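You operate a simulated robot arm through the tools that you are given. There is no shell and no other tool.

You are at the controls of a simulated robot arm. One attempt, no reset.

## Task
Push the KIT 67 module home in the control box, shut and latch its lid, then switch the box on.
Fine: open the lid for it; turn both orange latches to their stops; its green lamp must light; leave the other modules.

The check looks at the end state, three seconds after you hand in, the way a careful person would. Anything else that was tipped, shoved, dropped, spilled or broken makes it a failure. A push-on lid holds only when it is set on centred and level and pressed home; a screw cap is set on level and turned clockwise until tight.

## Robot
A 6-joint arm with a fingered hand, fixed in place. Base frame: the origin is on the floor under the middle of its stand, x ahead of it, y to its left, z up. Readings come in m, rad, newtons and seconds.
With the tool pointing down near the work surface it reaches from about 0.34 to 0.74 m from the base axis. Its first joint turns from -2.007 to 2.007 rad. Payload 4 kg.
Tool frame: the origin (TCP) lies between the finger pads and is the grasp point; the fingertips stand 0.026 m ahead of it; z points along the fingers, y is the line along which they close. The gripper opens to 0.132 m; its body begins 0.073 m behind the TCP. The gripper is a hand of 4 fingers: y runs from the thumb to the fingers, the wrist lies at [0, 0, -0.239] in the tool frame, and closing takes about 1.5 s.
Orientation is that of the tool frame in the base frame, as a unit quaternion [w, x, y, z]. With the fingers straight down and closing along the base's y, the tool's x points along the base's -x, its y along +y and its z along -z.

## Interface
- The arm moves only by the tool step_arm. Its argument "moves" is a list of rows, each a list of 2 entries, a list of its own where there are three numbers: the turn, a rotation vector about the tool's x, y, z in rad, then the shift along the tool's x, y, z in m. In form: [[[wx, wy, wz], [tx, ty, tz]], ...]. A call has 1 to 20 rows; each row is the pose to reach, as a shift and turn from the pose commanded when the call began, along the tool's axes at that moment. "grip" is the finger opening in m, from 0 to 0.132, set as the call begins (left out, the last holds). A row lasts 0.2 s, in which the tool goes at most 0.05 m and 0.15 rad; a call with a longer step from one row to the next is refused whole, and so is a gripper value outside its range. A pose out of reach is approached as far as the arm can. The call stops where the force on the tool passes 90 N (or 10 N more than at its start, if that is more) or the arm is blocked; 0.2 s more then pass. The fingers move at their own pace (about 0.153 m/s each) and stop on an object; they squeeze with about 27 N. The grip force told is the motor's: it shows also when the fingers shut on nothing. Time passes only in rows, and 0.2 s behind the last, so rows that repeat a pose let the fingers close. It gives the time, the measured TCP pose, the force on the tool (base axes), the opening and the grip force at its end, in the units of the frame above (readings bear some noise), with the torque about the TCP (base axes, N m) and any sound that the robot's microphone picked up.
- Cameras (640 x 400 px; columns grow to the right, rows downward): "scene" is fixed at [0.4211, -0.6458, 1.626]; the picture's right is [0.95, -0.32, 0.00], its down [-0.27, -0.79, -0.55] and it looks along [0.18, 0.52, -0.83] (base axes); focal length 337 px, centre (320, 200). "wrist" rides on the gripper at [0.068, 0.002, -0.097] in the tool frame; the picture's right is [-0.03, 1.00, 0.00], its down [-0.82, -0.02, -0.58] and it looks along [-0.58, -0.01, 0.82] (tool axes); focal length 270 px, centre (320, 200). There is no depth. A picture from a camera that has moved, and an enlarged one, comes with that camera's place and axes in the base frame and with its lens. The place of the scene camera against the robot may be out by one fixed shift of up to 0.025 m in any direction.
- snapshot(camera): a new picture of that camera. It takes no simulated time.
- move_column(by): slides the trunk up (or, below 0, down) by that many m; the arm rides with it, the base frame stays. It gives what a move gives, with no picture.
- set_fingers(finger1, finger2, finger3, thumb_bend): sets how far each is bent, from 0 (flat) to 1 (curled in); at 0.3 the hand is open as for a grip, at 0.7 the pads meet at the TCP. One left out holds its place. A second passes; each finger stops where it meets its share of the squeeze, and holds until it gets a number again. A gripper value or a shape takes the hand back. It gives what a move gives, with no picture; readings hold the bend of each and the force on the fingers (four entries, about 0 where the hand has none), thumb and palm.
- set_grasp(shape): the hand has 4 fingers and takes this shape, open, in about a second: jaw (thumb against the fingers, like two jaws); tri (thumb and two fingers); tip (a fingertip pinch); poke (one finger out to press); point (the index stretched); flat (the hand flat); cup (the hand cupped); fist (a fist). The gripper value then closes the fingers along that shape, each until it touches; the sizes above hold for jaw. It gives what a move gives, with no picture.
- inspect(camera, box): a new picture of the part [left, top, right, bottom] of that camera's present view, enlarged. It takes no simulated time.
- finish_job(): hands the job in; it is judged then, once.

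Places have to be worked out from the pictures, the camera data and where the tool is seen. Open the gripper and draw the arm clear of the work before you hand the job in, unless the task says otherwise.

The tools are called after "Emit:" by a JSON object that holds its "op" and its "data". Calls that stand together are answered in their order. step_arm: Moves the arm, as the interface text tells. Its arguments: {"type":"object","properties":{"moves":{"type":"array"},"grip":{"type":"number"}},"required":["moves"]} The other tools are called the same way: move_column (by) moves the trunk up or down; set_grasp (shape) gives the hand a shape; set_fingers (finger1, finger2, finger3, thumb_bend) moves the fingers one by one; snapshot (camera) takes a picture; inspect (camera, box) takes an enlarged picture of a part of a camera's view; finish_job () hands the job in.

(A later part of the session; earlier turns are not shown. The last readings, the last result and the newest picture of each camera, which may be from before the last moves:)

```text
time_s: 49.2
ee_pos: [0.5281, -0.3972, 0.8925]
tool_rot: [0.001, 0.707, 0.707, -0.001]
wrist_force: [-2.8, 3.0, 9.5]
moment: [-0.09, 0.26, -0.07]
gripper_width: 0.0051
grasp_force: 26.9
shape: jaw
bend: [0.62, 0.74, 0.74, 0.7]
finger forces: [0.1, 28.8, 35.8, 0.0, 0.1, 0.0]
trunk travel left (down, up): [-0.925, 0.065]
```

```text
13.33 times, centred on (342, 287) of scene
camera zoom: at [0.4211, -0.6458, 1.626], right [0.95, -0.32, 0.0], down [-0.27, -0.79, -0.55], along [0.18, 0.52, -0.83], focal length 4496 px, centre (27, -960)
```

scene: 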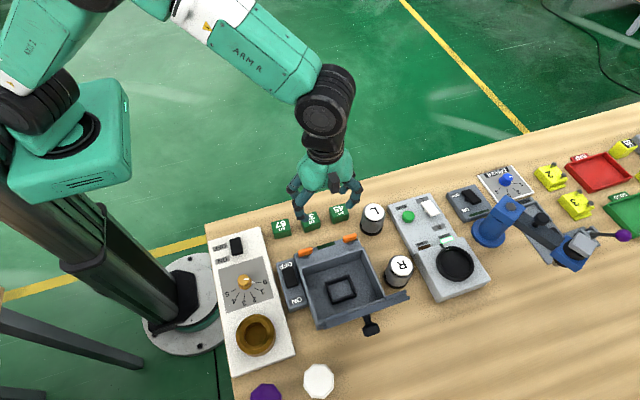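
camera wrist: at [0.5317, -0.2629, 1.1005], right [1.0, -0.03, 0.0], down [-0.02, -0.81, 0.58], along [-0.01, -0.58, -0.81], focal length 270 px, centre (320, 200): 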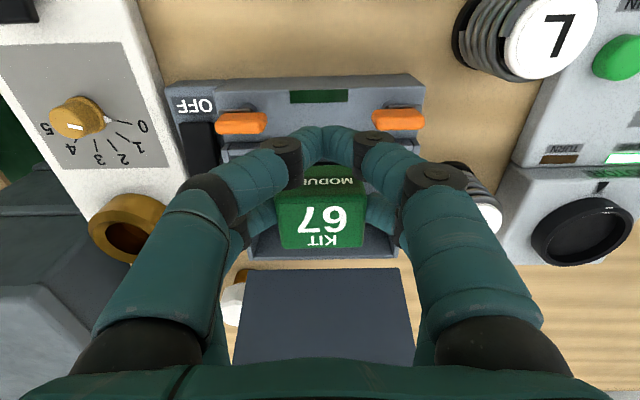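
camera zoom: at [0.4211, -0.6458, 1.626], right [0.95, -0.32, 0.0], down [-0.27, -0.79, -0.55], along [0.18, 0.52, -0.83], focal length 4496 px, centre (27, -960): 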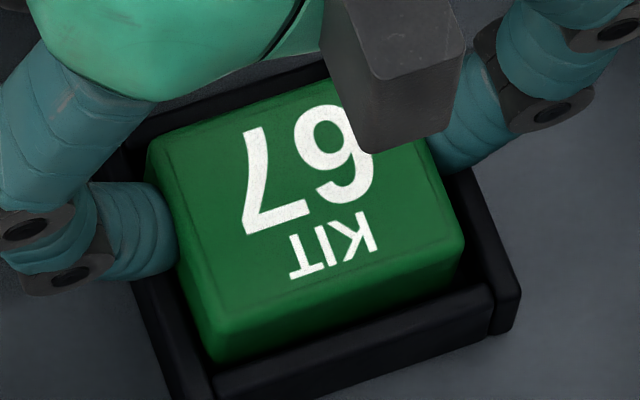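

A fingertip is touching the rim (about 10 N), so the module is as deep as this grip allows. I ease up 2 mm, open, then rise to look.

Emit:
{"op": "step_arm", "data": {"moves": [[[0, 0, 0], [0, 0, -0.002]], [[0, 0, 0], [0, 0, -0.002]]]}}

Emit:
{"op": "step_arm", "data": {"moves": [[[0, 0, 0], [0, 0, 0]], [[0, 0, 0], [0, 0, 0]], [[0, 0, 0], [0, 0, -0.003]], [[0, 0, 0], [0, 0, -0.006]]], "grip": 0.068}}

Emit:
{"op": "step_arm", "data": {"moves": [[[0, 0, 0], [0, 0, -0.03]], [[0, 0, 0], [0.03, 0, -0.06]], [[0, 0, 0], [0.06, 0, -0.09]], [[0, 0, 0], [0.08, 0, -0.11]]]}}

Emit:
{"op": "snapshot", "data": {"camera": "wrist"}}

Emit:
{"op": "inspect", "data": {"camera": "scene", "box": [312, 252, 372, 302]}}

```text
time_s: 49.8
ee_pos: [0.5282, -0.3973, 0.8935]
tool_rot: [0.001, 0.708, 0.706, -0.001]
wrist_force: [0.1, 0.1, -0.5]
moment: [0.0, 0.0, -0.02]
gripper_width: 0.005
grasp_force: 27.0
shape: jaw
bend: [0.62, 0.74, 0.74, 0.7]
finger forces: [0.0, 26.8, 26.9, 0.1, 0.0, 0.0]
trunk travel left (down, up): [-0.925, 0.065]
```

```text
time_s: 50.8
ee_pos: [0.53, -0.4001, 0.8983]
tool_rot: [0.002, 0.707, 0.707, 0.0]
wrist_force: [0.5, 0.0, -0.4]
moment: [0.0, -0.01, 0.04]
gripper_width: 0.0673
grasp_force: 0.1
shape: jaw
bend: [0.73, 0.73, 0.73, 0.7]
finger forces: [0.0, 0.0, 0.0, 0.1, 0.0, 0.0]
trunk travel left (down, up): [-0.925, 0.065]
```

```text
time_s: 51.8
ee_pos: [0.5289, -0.3173, 1.0067]
tool_rot: [0.001, 0.708, 0.707, -0.001]
wrist_force: [0.6, 0.6, -0.9]
moment: [0.02, 0.01, -0.02]
gripper_width: 0.0673
grasp_force: 0.1
shape: jaw
bend: [0.73, 0.73, 0.73, 0.7]
finger forces: [0.1, 0.0, 0.0, 0.1, 0.0, 0.0]
trunk travel left (down, up): [-0.925, 0.065]
```

```text
taken
camera wrist: at [0.5303, -0.2494, 1.1034], right [1.0, -0.03, 0.0], down [-0.02, -0.81, 0.58], along [-0.01, -0.58, -0.81], focal length 270 px, centre (320, 200)
```

wrist: 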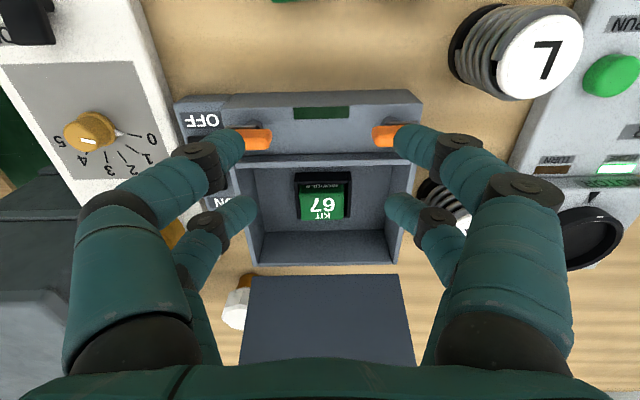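

```text
8.00 times, centred on (342, 277) of scene
camera zoom: at [0.4211, -0.6458, 1.626], right [0.95, -0.32, 0.0], down [-0.27, -0.79, -0.55], along [0.18, 0.52, -0.83], focal length 2698 px, centre (144, -416)
```

zoom: 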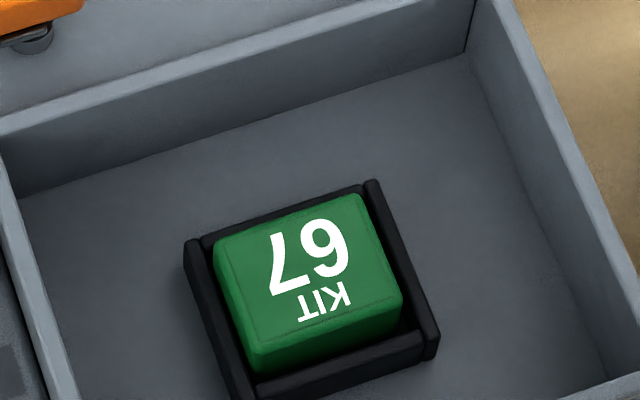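

The module sits in the frame. I zoom with the wrist camera to judge how deep and level it is.

Emit:
{"op": "inspect", "data": {"camera": "wrist", "box": [280, 160, 370, 230]}}

Emit:
{"op": "inspect", "data": {"camera": "scene", "box": [322, 272, 362, 302]}}

```text
5.71 times, centred on (325, 195) of wrist
camera zoom: at [0.5303, -0.2494, 1.1034], right [1.0, -0.03, 0.0], down [-0.02, -0.81, 0.58], along [-0.01, -0.58, -0.81], focal length 1544 px, centre (291, 229)
```

zoom: 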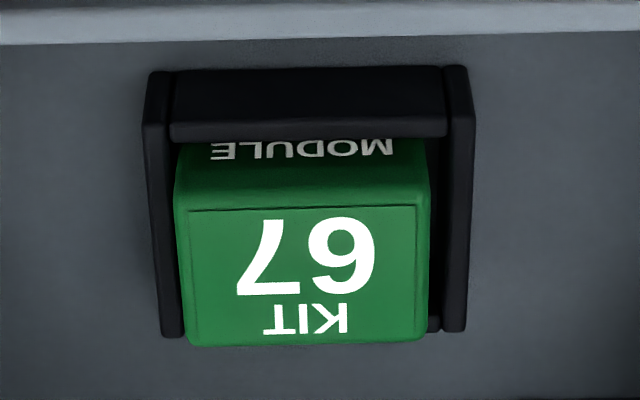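

```text
13.33 times, centred on (342, 287) of scene
camera zoom: at [0.4211, -0.6458, 1.626], right [0.95, -0.32, 0.0], down [-0.27, -0.79, -0.55], along [0.18, 0.52, -0.83], focal length 4496 px, centre (27, -960)
```

zoom: 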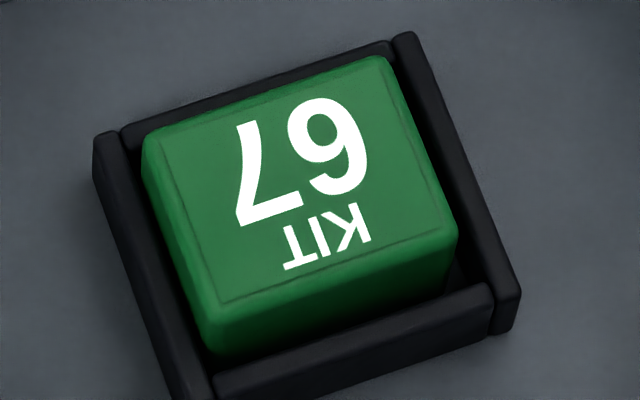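

Module top is about z 0.883 at (0.5285, -0.4145), so it may be down on the floor or just short of home. I close the fingers and press its centre with the far pair's tips, watching for the force to rise and for any sound.

Emit:
{"op": "step_arm", "data": {"moves": [[[0, 0, 0], [-0.02, 0, 0.01]], [[0, 0, 0], [-0.045, 0, 0.03]], [[0, 0, 0], [-0.07, 0, 0.055]], [[0, 0, 0], [-0.0782, -0.0004, 0.075]], [[0, 0, 0], [-0.0782, -0.0004, 0.083]], [[0, 0, 0], [-0.0782, -0.0004, 0.083]]], "grip": 0.0}}

Emit:
{"op": "snapshot", "data": {"camera": "wrist"}}

Emit:
{"op": "inspect", "data": {"camera": "scene", "box": [312, 252, 372, 302]}}

```text
time_s: 53.2
ee_pos: [0.5288, -0.3976, 0.9272]
tool_rot: [0.001, 0.707, 0.707, -0.001]
wrist_force: [-0.1, -0.1, 0.4]
moment: [0.0, 0.0, -0.04]
gripper_width: 0.0
grasp_force: 27.1
shape: jaw
bend: [0.62, 0.63, 0.63, 0.7]
finger forces: [0.0, 0.0, 0.1, 0.0, 0.0, 0.0]
trunk travel left (down, up): [-0.925, 0.065]
```

```text
taken
camera wrist: at [0.5298, -0.3292, 1.0223], right [1.0, -0.03, 0.0], down [-0.02, -0.81, 0.58], along [-0.01, -0.58, -0.81], focal length 270 px, centre (320, 200)
```

wrist: 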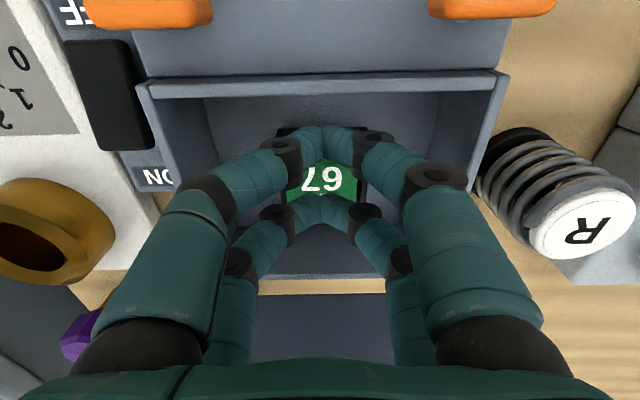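

```text
8.00 times, centred on (342, 277) of scene
camera zoom: at [0.4211, -0.6458, 1.626], right [0.95, -0.32, 0.0], down [-0.27, -0.79, -0.55], along [0.18, 0.52, -0.83], focal length 2698 px, centre (144, -416)
```

zoom: 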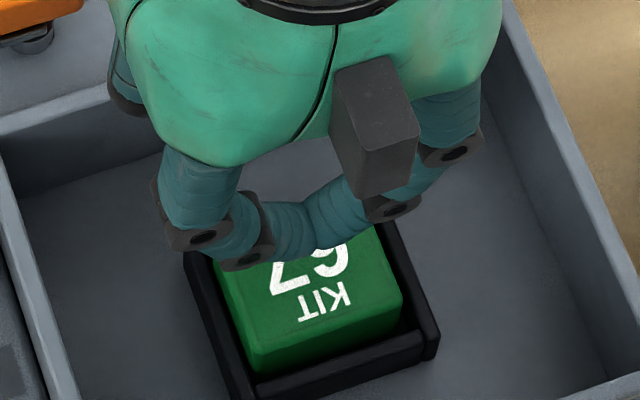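

The far-pair fingertips are over the middle of the module. I press down in small steps.

Emit:
{"op": "step_arm", "data": {"moves": [[[0, 0, 0], [0.001, 0, 0.006]], [[0, 0, 0], [0.001, 0, 0.012]], [[0, 0, 0], [0.001, 0, 0.016]], [[0, 0, 0], [0.001, 0, 0.019]]]}}

```text
time_s: 54.2
ee_pos: [0.529, -0.396, 0.9074]
tool_rot: [0.002, 0.707, 0.707, 0.0]
wrist_force: [0.1, -0.5, 2.7]
moment: [-0.03, 0.0, 0.02]
gripper_width: 0.0
grasp_force: 27.3
shape: jaw
bend: [0.62, 0.63, 0.63, 0.7]
finger forces: [0.0, 0.0, 0.0, 0.0, 0.0, 0.0]
trunk travel left (down, up): [-0.925, 0.065]
```

Only about 3 N so far at TCP z 0.907. I press further in 2 mm steps.

Emit:
{"op": "step_arm", "data": {"moves": [[[0, 0, 0], [0, 0, 0.002]], [[0, 0, 0], [0, 0, 0.004]], [[0, 0, 0], [0, 0, 0.004]]]}}

Emit:
{"op": "inspect", "data": {"camera": "scene", "box": [312, 252, 372, 302]}}

```text
time_s: 55.0
ee_pos: [0.5274, -0.3969, 0.9071]
tool_rot: [0.004, 0.707, 0.707, -0.001]
wrist_force: [1.3, -1.5, 23.3]
moment: [-0.39, 0.0, 0.02]
gripper_width: 0.0001
grasp_force: 27.5
shape: jaw
bend: [0.62, 0.65, 0.65, 0.7]
finger forces: [0.0, 0.0, 0.1, 0.1, 0.0, 0.1]
trunk travel left (down, up): [-0.925, 0.065]
```

```text
8.00 times, centred on (342, 277) of scene
camera zoom: at [0.4211, -0.6458, 1.626], right [0.95, -0.32, 0.0], down [-0.27, -0.79, -0.55], along [0.18, 0.52, -0.83], focal length 2698 px, centre (144, -416)
```

zoom: 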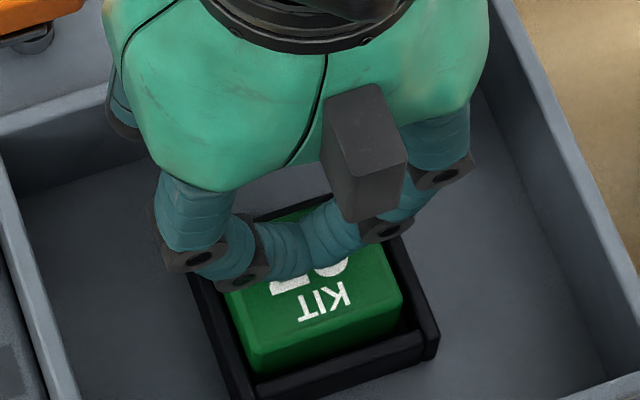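

Contact at about z 0.907 with 23 N. I press harder, up to roughly 60–70 N, to see whether it moves or clicks.

Emit:
{"op": "step_arm", "data": {"moves": [[[0, 0, 0], [0, 0, 0.002]], [[0, 0, 0], [0, 0, 0.004]], [[0, 0, 0], [0, 0, 0.006]], [[0, 0, 0], [0, 0, 0.008]], [[0, 0, 0], [0, 0, 0.008]]]}}

Emit:
{"op": "inspect", "data": {"camera": "scene", "box": [312, 252, 372, 302]}}

```text
time_s: 56.2
ee_pos: [0.5275, -0.3955, 0.9034]
tool_rot: [0.008, 0.708, 0.707, -0.001]
wrist_force: [0.4, 3.0, 50.8]
moment: [-0.62, 0.03, 0.02]
gripper_width: 0.0
grasp_force: 27.0
shape: jaw
bend: [0.62, 0.7, 0.7, 0.7]
finger forces: [0.0, 0.0, 0.0, 0.1, 0.0, 0.0]
trunk travel left (down, up): [-0.925, 0.065]
```

```text
8.00 times, centred on (342, 277) of scene
camera zoom: at [0.4211, -0.6458, 1.626], right [0.95, -0.32, 0.0], down [-0.27, -0.79, -0.55], along [0.18, 0.52, -0.83], focal length 2698 px, centre (144, -416)
```

zoom: 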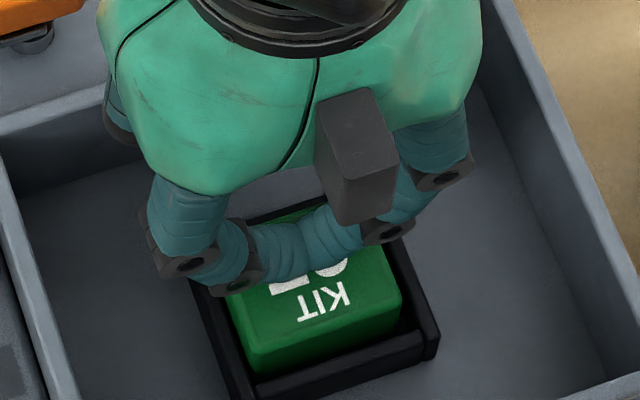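

The fingers flexed under 50 N while the module didn't visibly move, so it seems to be bottomed out. I lift off and check again.

Emit:
{"op": "step_arm", "data": {"moves": [[[0, 0, 0], [0, 0, -0.02]], [[0, 0, 0], [0.01, 0, -0.05]], [[0, 0, 0], [0.04, 0, -0.08]], [[0, 0, 0], [0.07, 0, -0.11]]]}}

Emit:
{"op": "step_arm", "data": {"moves": [[[0, 0, 0], [0, 0, 0]], [[0, 0, 0], [0, 0, 0]], [[0, 0, 0], [0, 0, 0]]], "grip": 0.09}}

Emit:
{"op": "inspect", "data": {"camera": "wrist", "box": [280, 150, 370, 230]}}

Emit:
{"op": "inspect", "data": {"camera": "scene", "box": [322, 272, 362, 302]}}

```text
time_s: 57.2
ee_pos: [0.529, -0.3263, 1.0058]
tool_rot: [0.0, 0.707, 0.707, -0.002]
wrist_force: [0.1, 0.3, 0.6]
moment: [-0.01, 0.0, 0.0]
gripper_width: 0.0001
grasp_force: 27.6
shape: jaw
bend: [0.62, 0.67, 0.67, 0.7]
finger forces: [0.1, 0.0, 0.0, 0.0, 0.0, 0.0]
trunk travel left (down, up): [-0.925, 0.065]
```

```text
time_s: 58.0
ee_pos: [0.5286, -0.326, 1.0077]
tool_rot: [0.002, 0.707, 0.707, -0.001]
wrist_force: [-0.6, -0.9, 0.5]
moment: [-0.02, 0.02, 0.01]
gripper_width: 0.09
grasp_force: 0.0
shape: jaw
bend: [0.69, 0.69, 0.69, 0.6]
finger forces: [0.1, 0.0, 0.0, 0.0, 0.0, 0.1]
trunk travel left (down, up): [-0.925, 0.065]
```

```text
5.00 times, centred on (325, 190) of wrist
camera zoom: at [0.5304, -0.2582, 1.1022], right [1.0, -0.03, 0.0], down [-0.02, -0.81, 0.58], along [-0.01, -0.58, -0.81], focal length 1351 px, centre (295, 250)
```

zoom: 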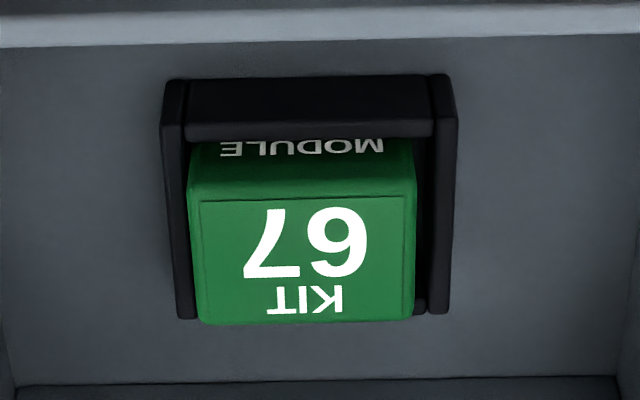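

```text
13.33 times, centred on (342, 287) of scene
camera zoom: at [0.4211, -0.6458, 1.626], right [0.95, -0.32, 0.0], down [-0.27, -0.79, -0.55], along [0.18, 0.52, -0.83], focal length 4496 px, centre (27, -960)
```

zoom: 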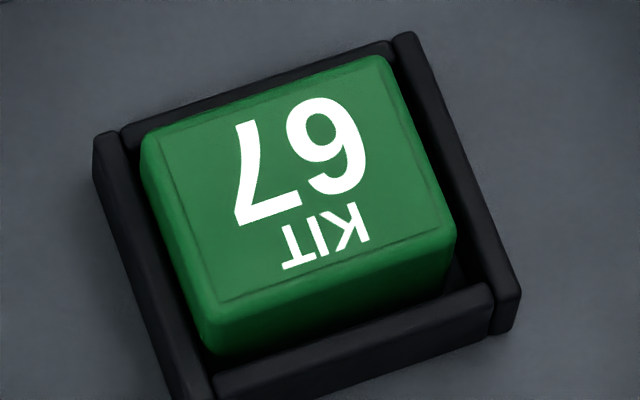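

The module's height and position are unchanged after the 50 N press (top z ≈ 0.883, inside the frame on all sides), so it is home. Next is closing the lid, so I go up and measure where its free edge stands.

Emit:
{"op": "step_arm", "data": {"moves": [[[0, 0, 0], [-0.02, 0.001, -0.04]], [[0, 0, 0], [-0.05, 0.001, -0.075]], [[0, 0, 0], [-0.085, 0.001, -0.11]], [[0, 0, 0], [-0.124, 0.001, -0.132]], [[0, 0, 0], [-0.124, 0.001, -0.132]]], "grip": 0.06}}

Emit:
{"op": "snapshot", "data": {"camera": "wrist"}}

Emit:
{"op": "inspect", "data": {"camera": "wrist", "box": [220, 90, 420, 250]}}

```text
time_s: 59.2
ee_pos: [0.5301, -0.4478, 1.1377]
tool_rot: [0.001, 0.707, 0.707, -0.001]
wrist_force: [0.2, -0.6, 0.5]
moment: [-0.03, 0.0, -0.02]
gripper_width: 0.0605
grasp_force: 0.0
shape: jaw
bend: [0.73, 0.73, 0.73, 0.7]
finger forces: [0.1, 0.0, 0.1, 0.0, 0.0, 0.0]
trunk travel left (down, up): [-0.925, 0.065]
```

```text
taken
camera wrist: at [0.5304, -0.3793, 1.2342], right [1.0, -0.03, 0.0], down [-0.02, -0.81, 0.58], along [-0.01, -0.58, -0.81], focal length 270 px, centre (320, 200)
```

wrist: 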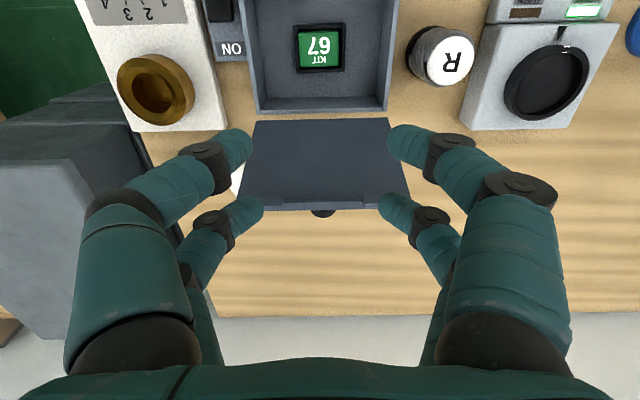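

```text
2.50 times, centred on (320, 170) of wrist
camera zoom: at [0.5304, -0.3793, 1.2342], right [1.0, -0.03, 0.0], down [-0.02, -0.81, 0.58], along [-0.01, -0.58, -0.81], focal length 676 px, centre (320, 275)
```

zoom: 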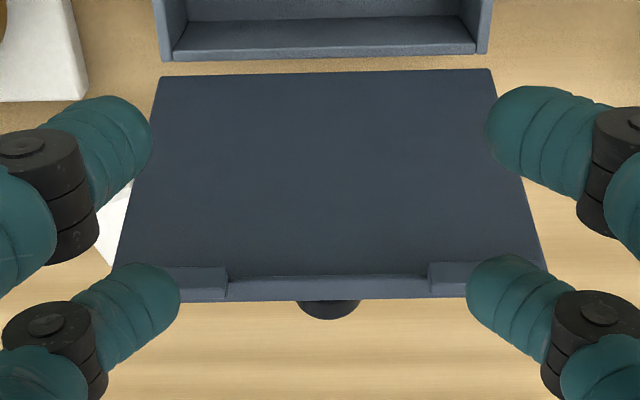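

The lid leans about 16° past vertical, with its free edge at about y -0.518 to -0.528 and z 1.035–1.04. I plan to straddle that edge from above with one digit pair behind and one in front, swing it over, and let it rest on the front pair on the way down so it doesn't slam. I move above the edge with a slight tilt.

Emit:
{"op": "step_arm", "data": {"moves": [[[0, -0.05, 0], [-0.025, 0, 0.0]], [[0, -0.1, 0], [-0.05, 0, 0.01]], [[0, -0.15, 0], [-0.0697, 0, 0.025]], [[0, -0.15, 0], [-0.0697, 0, 0.0377]], [[0, -0.15, 0], [-0.0697, 0, 0.0377]]]}}

Emit:
{"op": "snapshot", "data": {"camera": "wrist"}}

Emit:
{"op": "inspect", "data": {"camera": "scene", "box": [290, 200, 410, 340]}}

```text
time_s: 60.4
ee_pos: [0.5298, -0.5189, 1.1007]
tool_rot: [0.054, 0.705, 0.705, -0.054]
wrist_force: [0.1, -1.1, 0.6]
moment: [0.0, 0.01, 0.0]
gripper_width: 0.0608
grasp_force: 0.0
shape: jaw
bend: [0.73, 0.73, 0.73, 0.7]
finger forces: [0.0, 0.0, 0.1, 0.1, 0.0, 0.0]
trunk travel left (down, up): [-0.925, 0.065]
```

```text
taken
camera wrist: at [0.5307, -0.4381, 1.185], right [1.0, -0.03, 0.0], down [-0.02, -0.72, 0.7], along [-0.01, -0.7, -0.72], focal length 270 px, centre (320, 200)
```

wrist: 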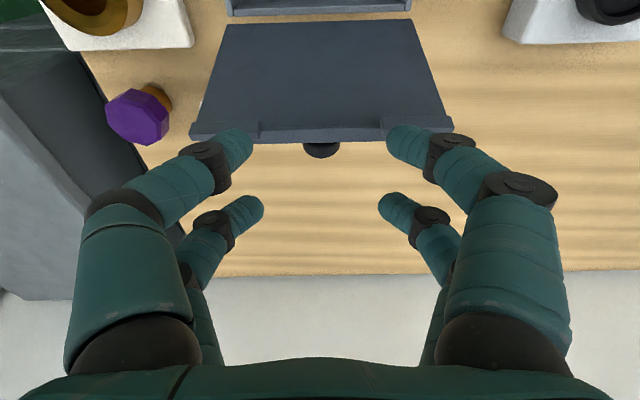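

```text
2.86 times, centred on (350, 270) of scene
camera zoom: at [0.4211, -0.6458, 1.626], right [0.95, -0.32, 0.0], down [-0.27, -0.79, -0.55], along [0.18, 0.52, -0.83], focal length 964 px, centre (234, 0)
```

zoom: 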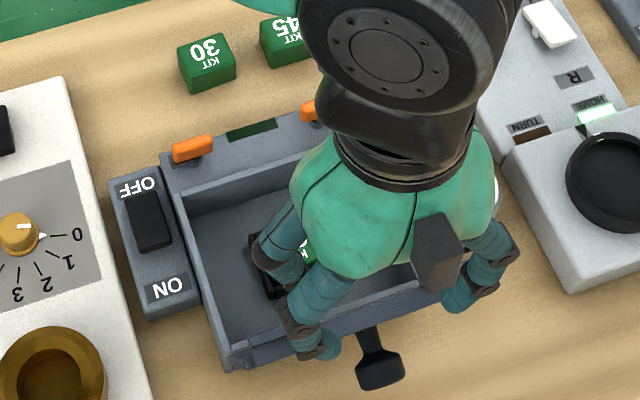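

The lid edge should pass between the pairs, but I need about 7 mm more toward −y. I shift and go down halfway to check.

Emit:
{"op": "step_arm", "data": {"moves": [[[0, 0, 0], [-0.0069, 0, 0.001]], [[0, 0, 0], [-0.005, 0, 0.014]], [[0, 0, 0], [-0.0032, 0, 0.0257]]]}}

Emit:
{"op": "snapshot", "data": {"camera": "wrist"}}

```text
time_s: 61.2
ee_pos: [0.5287, -0.5257, 1.0797]
tool_rot: [0.058, 0.705, 0.705, -0.054]
wrist_force: [0.0, 0.3, 15.0]
moment: [0.16, -0.1, -0.04]
gripper_width: 0.0608
grasp_force: 0.1
shape: jaw
bend: [0.74, 0.73, 0.73, 0.7]
finger forces: [8.1, 0.0, 0.1, 0.0, 6.8, 0.0]
trunk travel left (down, up): [-0.925, 0.065]
```

```text
taken
camera wrist: at [0.5296, -0.4433, 1.163], right [1.0, -0.03, 0.01], down [-0.02, -0.71, 0.7], along [-0.01, -0.7, -0.72], focal length 270 px, centre (320, 200)
```

wrist: 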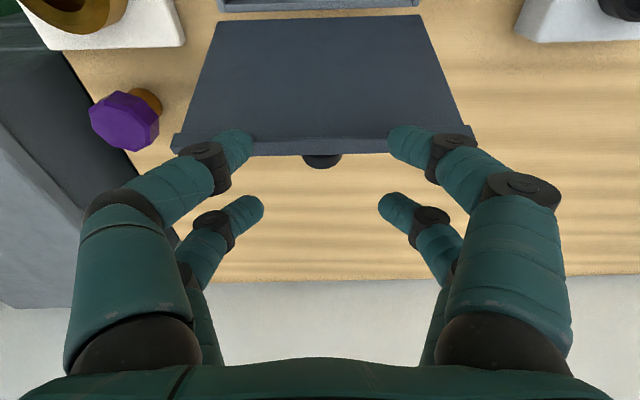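

The front pair touched the top of the lid edge, so the edge sits a bit more toward +y. I lift 8 mm, shift +9 mm in y, and try again.

Emit:
{"op": "step_arm", "data": {"moves": [[[0, 0, 0], [0.001, 0, -0.008]], [[0, 0, 0], [0.01, 0, -0.0093]], [[0, 0, 0], [0.009, 0, 0.002]], [[0, 0, 0], [0.008, 0, 0.008]]]}}

Emit:
{"op": "snapshot", "data": {"camera": "wrist"}}

```text
time_s: 62.2
ee_pos: [0.5283, -0.5201, 1.0651]
tool_rot: [0.054, 0.705, 0.705, -0.054]
wrist_force: [-0.3, 0.9, 0.0]
moment: [0.0, -0.04, -0.01]
gripper_width: 0.0604
grasp_force: 0.1
shape: jaw
bend: [0.73, 0.73, 0.73, 0.7]
finger forces: [0.0, 0.1, 0.0, 0.0, 0.1, 0.0]
trunk travel left (down, up): [-0.925, 0.065]
```

```text
taken
camera wrist: at [0.5305, -0.4383, 1.1503], right [1.0, -0.03, 0.0], down [-0.02, -0.72, 0.7], along [-0.01, -0.7, -0.72], focal length 270 px, centre (320, 200)
```

wrist: 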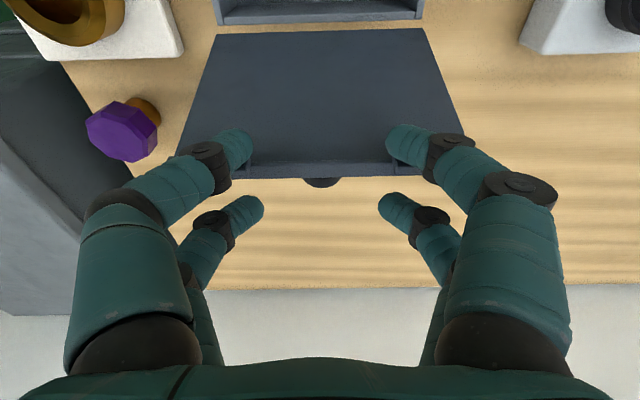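

The lid edge is now between the two pairs without contact. I go a little deeper, then move toward +y so the back pair pushes the lid up to near vertical.

Emit:
{"op": "step_arm", "data": {"moves": [[[0, 0, 0], [0.0035, 0, 0.0055]], [[0, 0, 0], [0.0073, 0, 0.011]], [[0, 0, 0], [0.0188, 0, 0.0088]], [[0, 0, 0], [0.0303, 0, 0.0066]]]}}

Emit:
{"op": "snapshot", "data": {"camera": "wrist"}}

Emit:
{"op": "inspect", "data": {"camera": "scene", "box": [290, 200, 410, 340]}}

```text
time_s: 63.2
ee_pos: [0.5299, -0.4899, 1.055]
tool_rot: [0.054, 0.705, 0.705, -0.054]
wrist_force: [-0.3, 0.5, -0.5]
moment: [-0.01, 0.03, -0.05]
gripper_width: 0.0606
grasp_force: 0.0
shape: jaw
bend: [0.73, 0.73, 0.73, 0.7]
finger forces: [0.1, 0.0, 0.2, 0.0, 0.0, 0.0]
trunk travel left (down, up): [-0.925, 0.065]
```

```text
taken
camera wrist: at [0.5314, -0.4078, 1.1397], right [1.0, -0.03, 0.0], down [-0.02, -0.72, 0.7], along [-0.01, -0.7, -0.72], focal length 270 px, centre (320, 200)
```

wrist: 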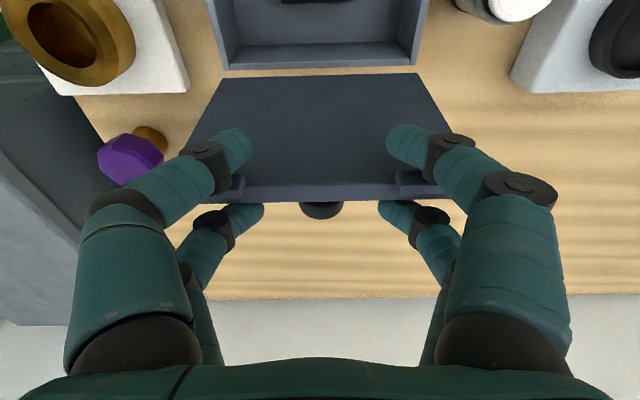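

```text
2.86 times, centred on (350, 270) of scene
camera zoom: at [0.4211, -0.6458, 1.626], right [0.95, -0.32, 0.0], down [-0.27, -0.79, -0.55], along [0.18, 0.52, -0.83], focal length 964 px, centre (234, 0)
```

zoom: 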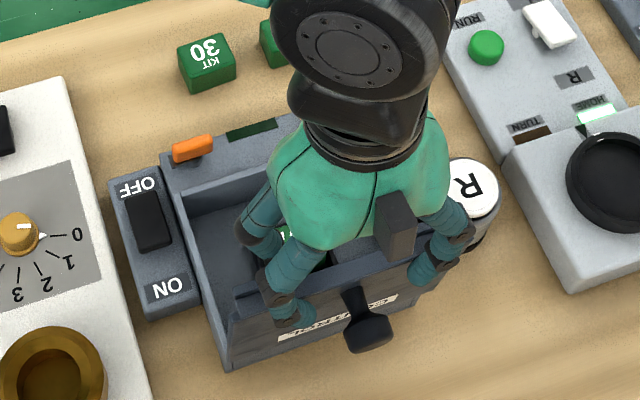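

The lid follows the back pair and the forces are negligible. I carry it slowly past vertical to about 78°, so it comes to rest on the front pair.

Emit:
{"op": "step_arm", "data": {"moves": [[[0, 0, 0], [0.006, 0, -0.001]], [[0, 0, 0], [0.0119, 0, -0.0018]], [[0, 0, 0], [0.0175, 0, -0.0024]], [[0, 0, 0], [0.0228, 0, -0.0029]], [[0, 0, 0], [0.03, 0, -0.0028]], [[0, 0, 0], [0.038, 0, -0.0027]]]}}

Emit:
{"op": "snapshot", "data": {"camera": "wrist"}}

Emit:
{"op": "inspect", "data": {"camera": "scene", "box": [290, 200, 410, 340]}}

```text
time_s: 64.6
ee_pos: [0.5287, -0.4525, 1.052]
tool_rot: [0.055, 0.705, 0.705, -0.055]
wrist_force: [-0.4, 0.0, -0.6]
moment: [0.0, 0.02, 0.01]
gripper_width: 0.0605
grasp_force: 0.1
shape: jaw
bend: [0.73, 0.73, 0.73, 0.7]
finger forces: [0.0, 0.0, 0.1, 0.1, 0.1, 0.0]
trunk travel left (down, up): [-0.925, 0.065]
```

```text
taken
camera wrist: at [0.5301, -0.3707, 1.1364], right [1.0, -0.03, 0.0], down [-0.02, -0.72, 0.7], along [-0.01, -0.7, -0.72], focal length 270 px, centre (320, 200)
```

wrist: 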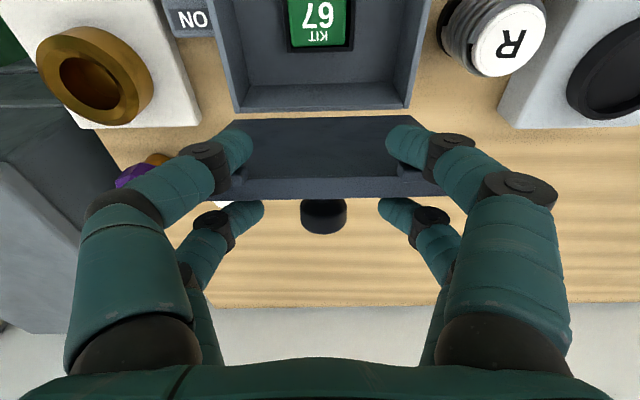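

```text
2.86 times, centred on (350, 270) of scene
camera zoom: at [0.4211, -0.6458, 1.626], right [0.95, -0.32, 0.0], down [-0.27, -0.79, -0.55], along [0.18, 0.52, -0.83], focal length 964 px, centre (234, 0)
```

zoom: 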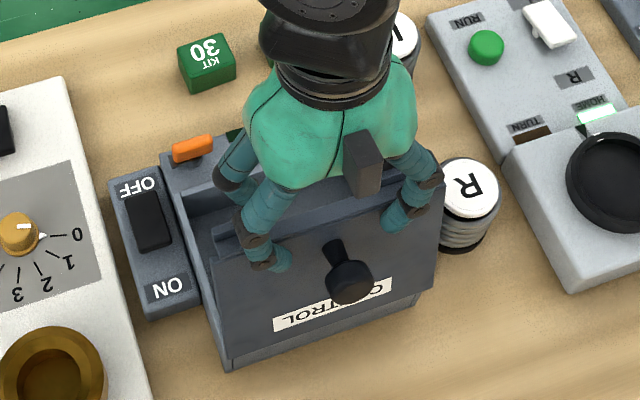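

The lid is at about 80° and appears to stay put by hinge friction, not falling. I keep swinging it down with the straddle, to about 60°.

Emit:
{"op": "step_arm", "data": {"moves": [[[0, 0, 0], [0.014, 0, 0.0005]], [[0, 0, 0], [0.028, 0, 0.0013]], [[0, 0, 0], [0.04, 0, 0.0045]], [[0, 0, 0], [0.0519, 0, 0.0083]]]}}

Emit:
{"op": "snapshot", "data": {"camera": "wrist"}}

Emit:
{"op": "inspect", "data": {"camera": "scene", "box": [290, 200, 410, 340]}}

```text
time_s: 65.6
ee_pos: [0.5296, -0.4025, 1.0356]
tool_rot: [0.055, 0.706, 0.704, -0.054]
wrist_force: [-0.1, 0.1, -0.1]
moment: [0.0, 0.0, 0.0]
gripper_width: 0.0602
grasp_force: 0.0
shape: jaw
bend: [0.73, 0.73, 0.73, 0.7]
finger forces: [0.7, 0.2, 0.6, 0.0, 0.5, 0.0]
trunk travel left (down, up): [-0.925, 0.065]
```

```text
taken
camera wrist: at [0.5314, -0.3199, 1.1209], right [1.0, -0.03, 0.0], down [-0.02, -0.72, 0.7], along [-0.01, -0.7, -0.72], focal length 270 px, centre (320, 200)
```

wrist: 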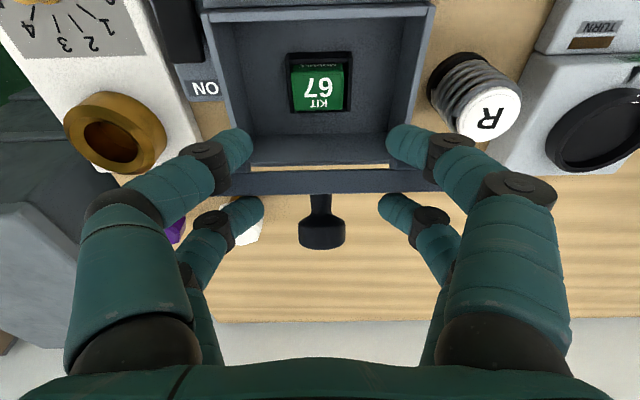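

```text
2.86 times, centred on (350, 270) of scene
camera zoom: at [0.4211, -0.6458, 1.626], right [0.95, -0.32, 0.0], down [-0.27, -0.79, -0.55], along [0.18, 0.52, -0.83], focal length 964 px, centre (234, 0)
```

zoom: 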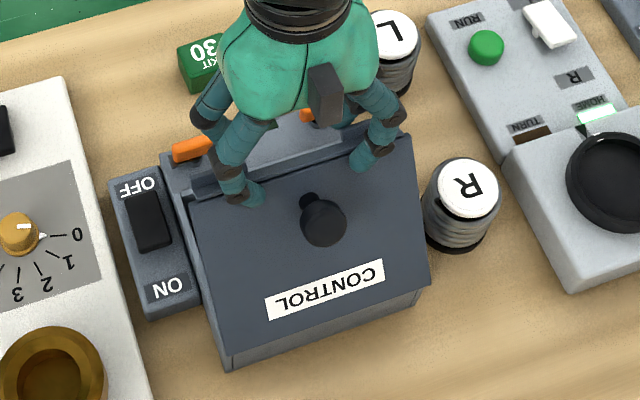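

The lid edge rides between the pairs at about 60° with under 1 N on the fingers. I continue down to about 40°, then 25°.

Emit:
{"op": "step_arm", "data": {"moves": [[[0, 0, 0], [0.0077, 0, 0.0042]], [[0, 0, 0], [0.0154, 0, 0.0084]], [[0, 0, 0], [0.0246, 0, 0.0143]], [[0, 0, 0], [0.0339, 0, 0.0202]]]}}

Emit:
{"op": "snapshot", "data": {"camera": "wrist"}}

Emit:
{"op": "inspect", "data": {"camera": "scene", "box": [290, 200, 410, 340]}}

```text
time_s: 66.6
ee_pos: [0.5297, -0.3714, 1.01]
tool_rot: [0.053, 0.706, 0.705, -0.054]
wrist_force: [0.6, -0.6, 0.2]
moment: [0.01, -0.03, -0.03]
gripper_width: 0.0605
grasp_force: 0.0
shape: jaw
bend: [0.73, 0.73, 0.73, 0.7]
finger forces: [0.1, 0.0, 0.1, 0.0, 0.0, 0.1]
trunk travel left (down, up): [-0.925, 0.065]
```

```text
taken
camera wrist: at [0.5317, -0.2895, 1.0943], right [1.0, -0.02, 0.0], down [-0.02, -0.72, 0.7], along [-0.01, -0.7, -0.72], focal length 270 px, centre (320, 200)
```

wrist: 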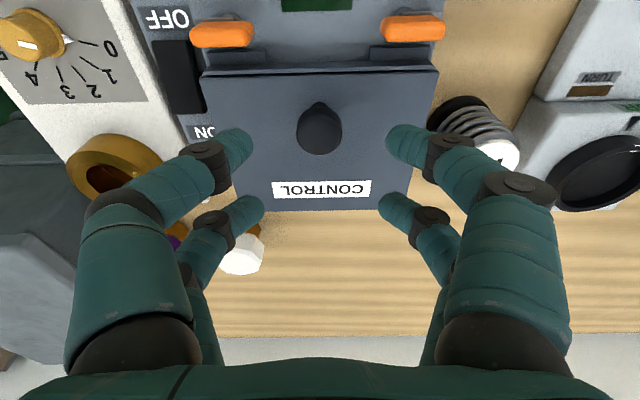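

```text
2.86 times, centred on (350, 270) of scene
camera zoom: at [0.4211, -0.6458, 1.626], right [0.95, -0.32, 0.0], down [-0.27, -0.79, -0.55], along [0.18, 0.52, -0.83], focal length 964 px, centre (234, 0)
```

zoom: 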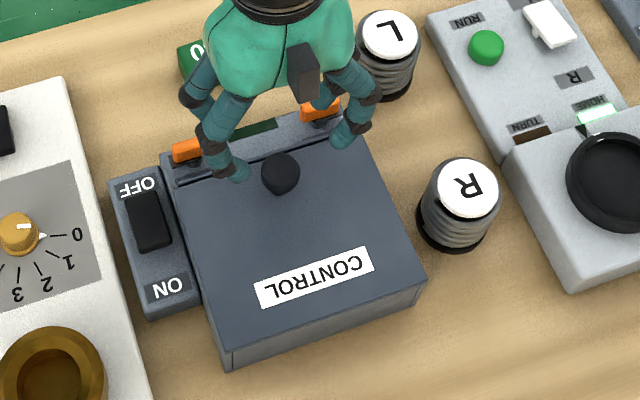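

The lid slipped off and has dropped shut. I zoom in to check that it's seated flush.

Emit:
{"op": "inspect", "data": {"camera": "wrist", "box": [170, 0, 470, 220]}}

Emit:
{"op": "inspect", "data": {"camera": "scene", "box": [285, 215, 405, 335]}}

```text
1.82 times, centred on (320, 110) of wrist
camera zoom: at [0.5317, -0.2895, 1.0943], right [1.0, -0.02, 0.0], down [-0.02, -0.72, 0.7], along [-0.01, -0.7, -0.72], focal length 491 px, centre (320, 364)
```

zoom: 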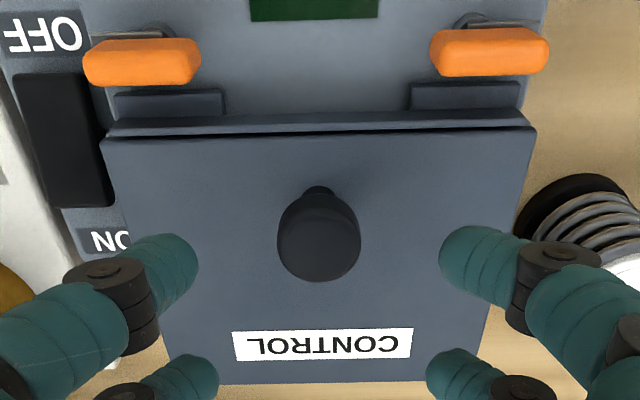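

```text
3.33 times, centred on (345, 275) of scene
camera zoom: at [0.4211, -0.6458, 1.626], right [0.95, -0.32, 0.0], down [-0.27, -0.79, -0.55], along [0.18, 0.52, -0.83], focal length 1124 px, centre (237, -50)
```

zoom: 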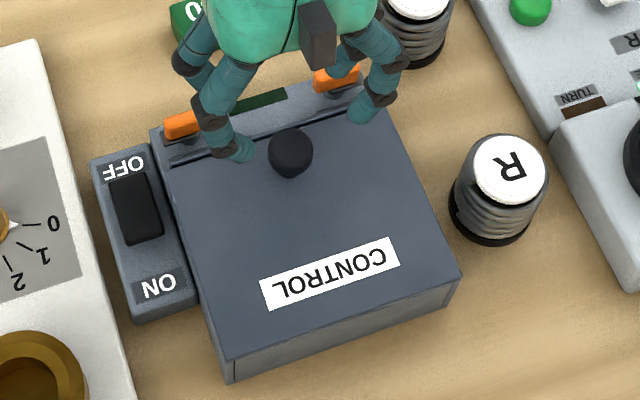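

The lid is shut flush, as it was at the start. Next are the latches, so I raise and level the hand, then turn it to close along y above latch 1.

Emit:
{"op": "step_arm", "data": {"moves": [[[0, 0.03, 0], [-0.0015, 0, -0.01]], [[0, 0.075, 0], [-0.003, 0, -0.02]], [[0, 0.11, 0], [-0.0045, 0, -0.03]], [[0, 0.1495, 0], [-0.0045, 0, -0.03]]], "grip": 0.06}}

Emit:
{"op": "step_arm", "data": {"moves": [[[0, 0, -0.143], [0.004, -0.005, 0]], [[0, 0, -0.286], [0.008, -0.01, 0]], [[0, 0, -0.428], [0.012, -0.015, 0]], [[0, 0, -0.571], [0.016, -0.02, 0]], [[0, 0, -0.714], [0.02, -0.025, 0]], [[0, 0, -0.857], [0.024, -0.03, 0]], [[0, 0, -1.0], [0.028, -0.035, 0]], [[0, 0, -1.142], [0.032, -0.04, 0]], [[0, 0, -1.285], [0.036, -0.045, 0]], [[0, 0, -1.428], [0.04, -0.05, 0]], [[0, 0, -1.571], [0.0454, -0.0547, 0]], [[0, 0, -1.571], [0.0454, -0.0547, 0]]]}}

Emit:
{"op": "snapshot", "data": {"camera": "wrist"}}

Emit:
{"op": "inspect", "data": {"camera": "wrist", "box": [250, 90, 410, 250]}}

```text
time_s: 67.6
ee_pos: [0.5297, -0.372, 1.0414]
tool_rot: [0.002, 0.707, 0.707, -0.001]
wrist_force: [0.5, -0.7, 0.2]
moment: [0.06, -0.01, -0.02]
gripper_width: 0.0602
grasp_force: 0.0
shape: jaw
bend: [0.73, 0.73, 0.73, 0.7]
finger forces: [0.2, 0.0, 0.0, 0.1, 0.0, 0.0]
trunk travel left (down, up): [-0.925, 0.065]
```

```text
time_s: 70.2
ee_pos: [0.4755, -0.3256, 1.0408]
tool_rot: [0.0, -0.002, 1.0, -0.001]
wrist_force: [1.0, 0.8, 0.4]
moment: [0.01, 0.0, 0.0]
gripper_width: 0.0603
grasp_force: 0.0
shape: jaw
bend: [0.73, 0.73, 0.73, 0.7]
finger forces: [0.0, 0.1, 0.0, 0.0, 0.1, 0.1]
trunk travel left (down, up): [-0.925, 0.065]
```

```text
taken
camera wrist: at [0.4057, -0.3248, 1.1371], right [0.02, 1.0, 0.0], down [0.82, -0.02, 0.58], along [0.58, -0.02, -0.82], focal length 270 px, centre (320, 200)
```

wrist: 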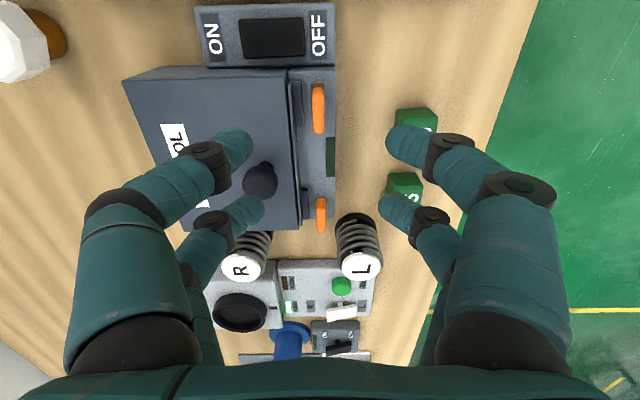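

```text
2.50 times, centred on (330, 170) of wrist
camera zoom: at [0.4057, -0.3248, 1.1371], right [0.02, 1.0, 0.0], down [0.82, -0.02, 0.58], along [0.58, -0.02, -0.82], focal length 676 px, centre (295, 275)
```

zoom: 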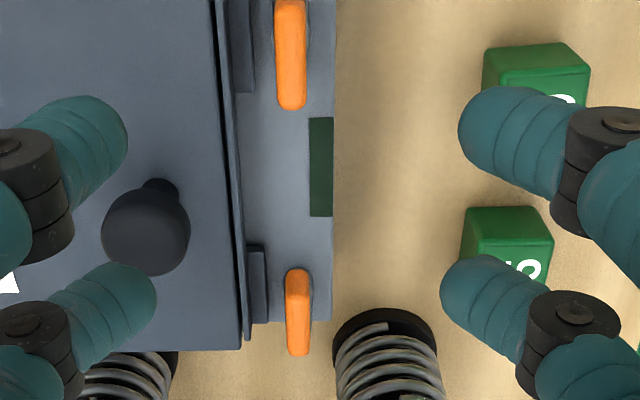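

I zoom on both latches for exact positions from here.

Emit:
{"op": "inspect", "data": {"camera": "wrist", "box": [280, 60, 360, 140]}}

Emit:
{"op": "inspect", "data": {"camera": "wrist", "box": [280, 170, 360, 250]}}

```text
5.00 times, centred on (320, 100) of wrist
camera zoom: at [0.4057, -0.3248, 1.1371], right [0.02, 1.0, 0.0], down [0.82, -0.02, 0.58], along [0.58, -0.02, -0.82], focal length 1351 px, centre (320, 700)
```

zoom: 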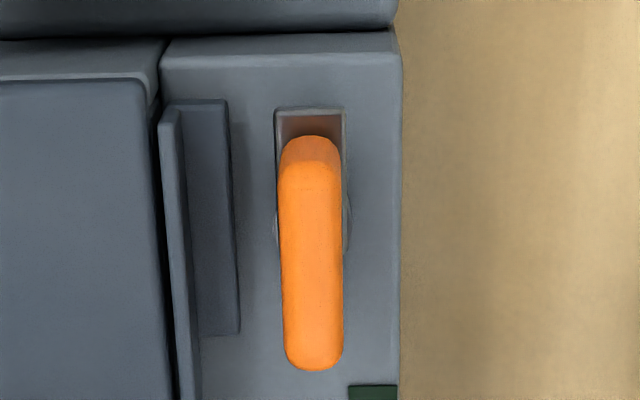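

```text
5.00 times, centred on (320, 210) of wrist
camera zoom: at [0.4057, -0.3248, 1.1371], right [0.02, 1.0, 0.0], down [0.82, -0.02, 0.58], along [0.58, -0.02, -0.82], focal length 1351 px, centre (320, 150)
```

zoom: 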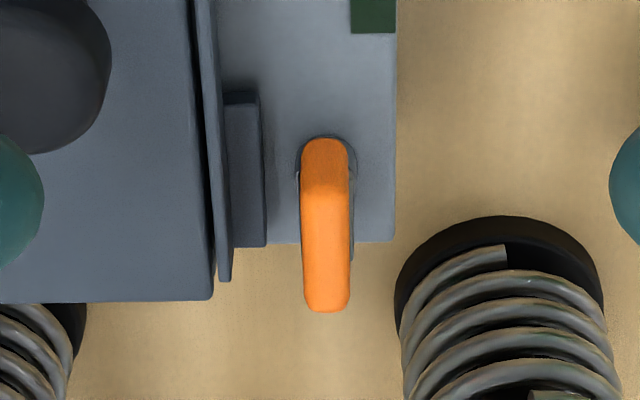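

Latch 1's tongue points −x and must swing to −y over the lid tab, which is counter-clockwise from above; latch 2 mirrors it, clockwise. Latch 1 pivots near (0.473, -0.3287). I first test in free air whether the wrist can make the counter-clockwise quarter turn here.

Emit:
{"op": "step_arm", "data": {"moves": [[[0, 0, -0.143], [0, 0, 0]], [[0, 0, -0.286], [0, 0, 0]], [[0, 0, -0.428], [0, 0, 0]], [[0, 0, -0.571], [0, 0, 0]], [[0, 0, -0.714], [0, 0, 0]], [[0, 0, -0.857], [0, 0, 0]], [[0, 0, -1.0], [0, 0, 0]], [[0, 0, -1.142], [0, 0, 0]], [[0, 0, -1.285], [0, 0, 0]], [[0, 0, -1.428], [0, 0, 0]], [[0, 0, -1.571], [0, 0, 0]], [[0, 0, -1.7], [0, 0, 0]], [[0, 0, -1.7], [0, 0, 0]]]}}

Emit:
{"op": "snapshot", "data": {"camera": "wrist"}}

```text
time_s: 73.0
ee_pos: [0.3954, -0.2403, 0.9379]
tool_rot: [0.024, 0.746, -0.664, 0.055]
wrist_force: [-0.2, 0.1, 0.2]
moment: [-0.04, 0.01, -0.01]
gripper_width: 0.0599
grasp_force: 0.0
shape: jaw
bend: [0.73, 0.73, 0.73, 0.7]
finger forces: [0.0, 0.1, 0.0, 0.0, 0.2, 0.0]
out of reach, approached as far as the arm can: row 6, 7, 8, 9, 10, 11, 12, 13
trunk travel left (down, up): [-0.925, 0.065]
```

```text
taken
camera wrist: at [0.3962, -0.298, 1.0409], right [-0.99, -0.09, -0.04], down [-0.1, 0.87, 0.48], along [-0.01, 0.48, -0.88], focal length 270 px, centre (320, 200)
```

wrist: 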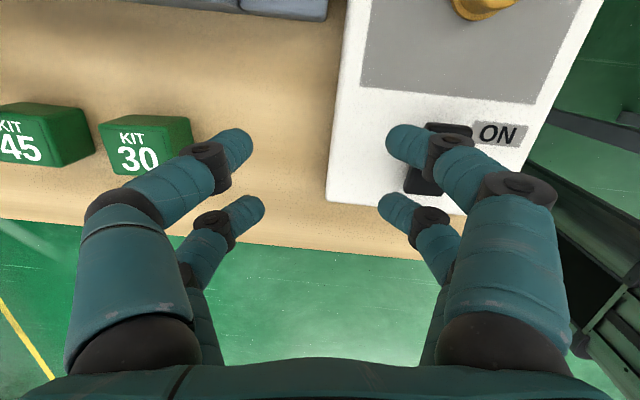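

The wrist can't turn that way here: past about 45° the arm slid off to (0.395, -0.240), touching nothing. I raise straight up, then undo the rotation carefully.

Emit:
{"op": "step_arm", "data": {"moves": [[[0, 0, 0], [0, 0, -0.04]], [[0, 0, 0], [0, 0, -0.08]], [[0, 0, 0], [0, 0, -0.11]]]}}

Emit:
{"op": "snapshot", "data": {"camera": "scene"}}

```text
time_s: 73.8
ee_pos: [0.3646, -0.2029, 1.0092]
tool_rot: [0.031, 0.744, -0.664, 0.069]
wrist_force: [-0.1, 0.1, -0.5]
moment: [0.0, -0.02, -0.06]
gripper_width: 0.0599
grasp_force: 0.0
shape: jaw
bend: [0.73, 0.73, 0.73, 0.7]
finger forces: [0.1, 0.1, 0.0, 0.0, 0.0, 0.0]
out of reach, approached as far as the arm can: row 1, 2, 3
trunk travel left (down, up): [-0.925, 0.065]
```

```text
taken
```

scene: 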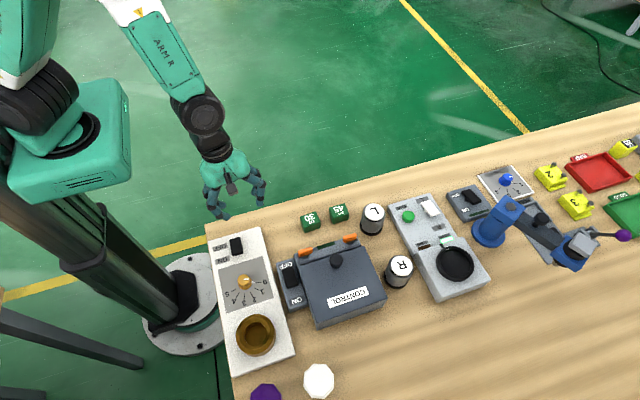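

The hand is clear of everything. I rotate back toward the default orientation.

Emit:
{"op": "step_arm", "data": {"moves": [[[0, 0, 0.143], [0, 0, -0.003]], [[0, 0, 0.286], [0, 0, -0.006]], [[0, 0, 0.428], [0, 0, -0.01]], [[0, 0, 0.571], [0, 0, -0.014]], [[0, 0, 0.714], [0, 0, -0.018]], [[0, 0, 0.857], [0, 0, -0.022]], [[0, 0, 1.0], [0, 0, -0.025]], [[0, 0, 1.142], [0, 0, -0.028]], [[0, 0, 1.285], [0, 0, -0.03]], [[0, 0, 1.428], [0, 0, -0.03]], [[0, 0, 1.571], [0, 0, -0.03]], [[0, 0, 1.685], [0, 0, -0.03]]]}}

Emit:
{"op": "snapshot", "data": {"camera": "wrist"}}

```text
time_s: 76.4
ee_pos: [0.3628, -0.1987, 1.0371]
tool_rot: [0.026, 0.0, 0.998, -0.054]
wrist_force: [0.5, -1.2, 0.6]
moment: [0.04, 0.0, 0.03]
gripper_width: 0.0602
grasp_force: 0.1
shape: jaw
bend: [0.73, 0.73, 0.73, 0.7]
finger forces: [0.0, 0.1, 0.1, 0.0, 0.0, 0.0]
out of reach, approached as far as the arm can: row 1
trunk travel left (down, up): [-0.925, 0.065]
```

```text
taken
camera wrist: at [0.2899, -0.1876, 1.1292], right [0.03, 0.99, -0.11], down [0.79, 0.04, 0.62], along [0.62, -0.1, -0.78], focal length 270 px, centre (320, 200)
```

wrist: 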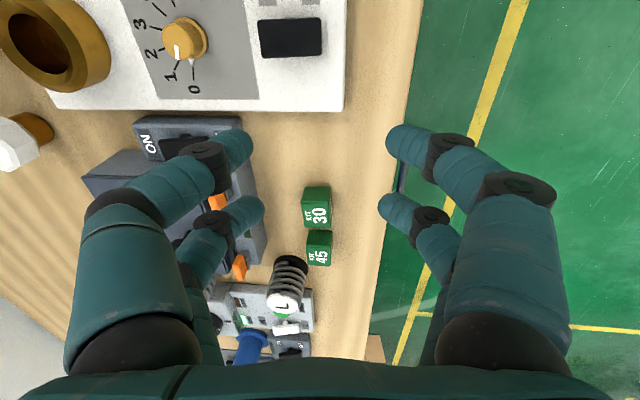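

I level the tool and return above latch 1.

Emit:
{"op": "step_arm", "data": {"moves": [[[-0.022, 0.01, 0], [-0.0225, -0.0258, 0.0034]], [[-0.043, 0.021, 0], [-0.045, -0.0517, 0.0067]], [[-0.065, 0.031, 0], [-0.0674, -0.0775, 0.01]], [[-0.086, 0.042, 0], [-0.0898, -0.1034, 0.0134]], [[-0.108, 0.052, 0], [-0.1123, -0.1292, 0.0168]], [[-0.108, 0.052, 0], [-0.1123, -0.1292, 0.0168]]]}}

Emit:
{"op": "snapshot", "data": {"camera": "scene"}}

```text
time_s: 77.8
ee_pos: [0.4773, -0.331, 1.0412]
tool_rot: [-0.001, -0.001, 1.0, -0.002]
wrist_force: [0.3, 0.0, -0.3]
moment: [0.01, 0.03, -0.03]
gripper_width: 0.0604
grasp_force: 0.0
shape: jaw
bend: [0.73, 0.73, 0.73, 0.7]
finger forces: [0.0, 0.1, 0.1, 0.0, 0.0, 0.0]
trunk travel left (down, up): [-0.925, 0.065]
```

```text
taken
```

scene: 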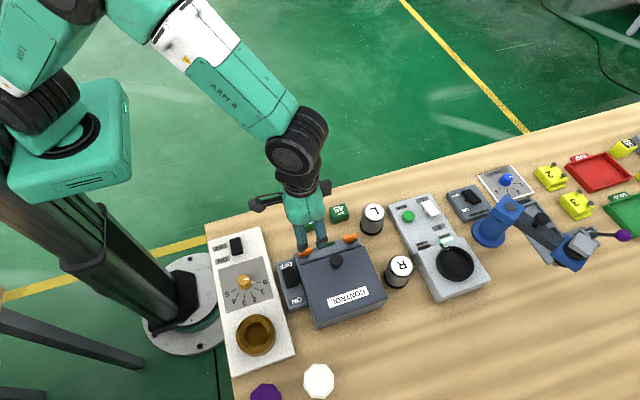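

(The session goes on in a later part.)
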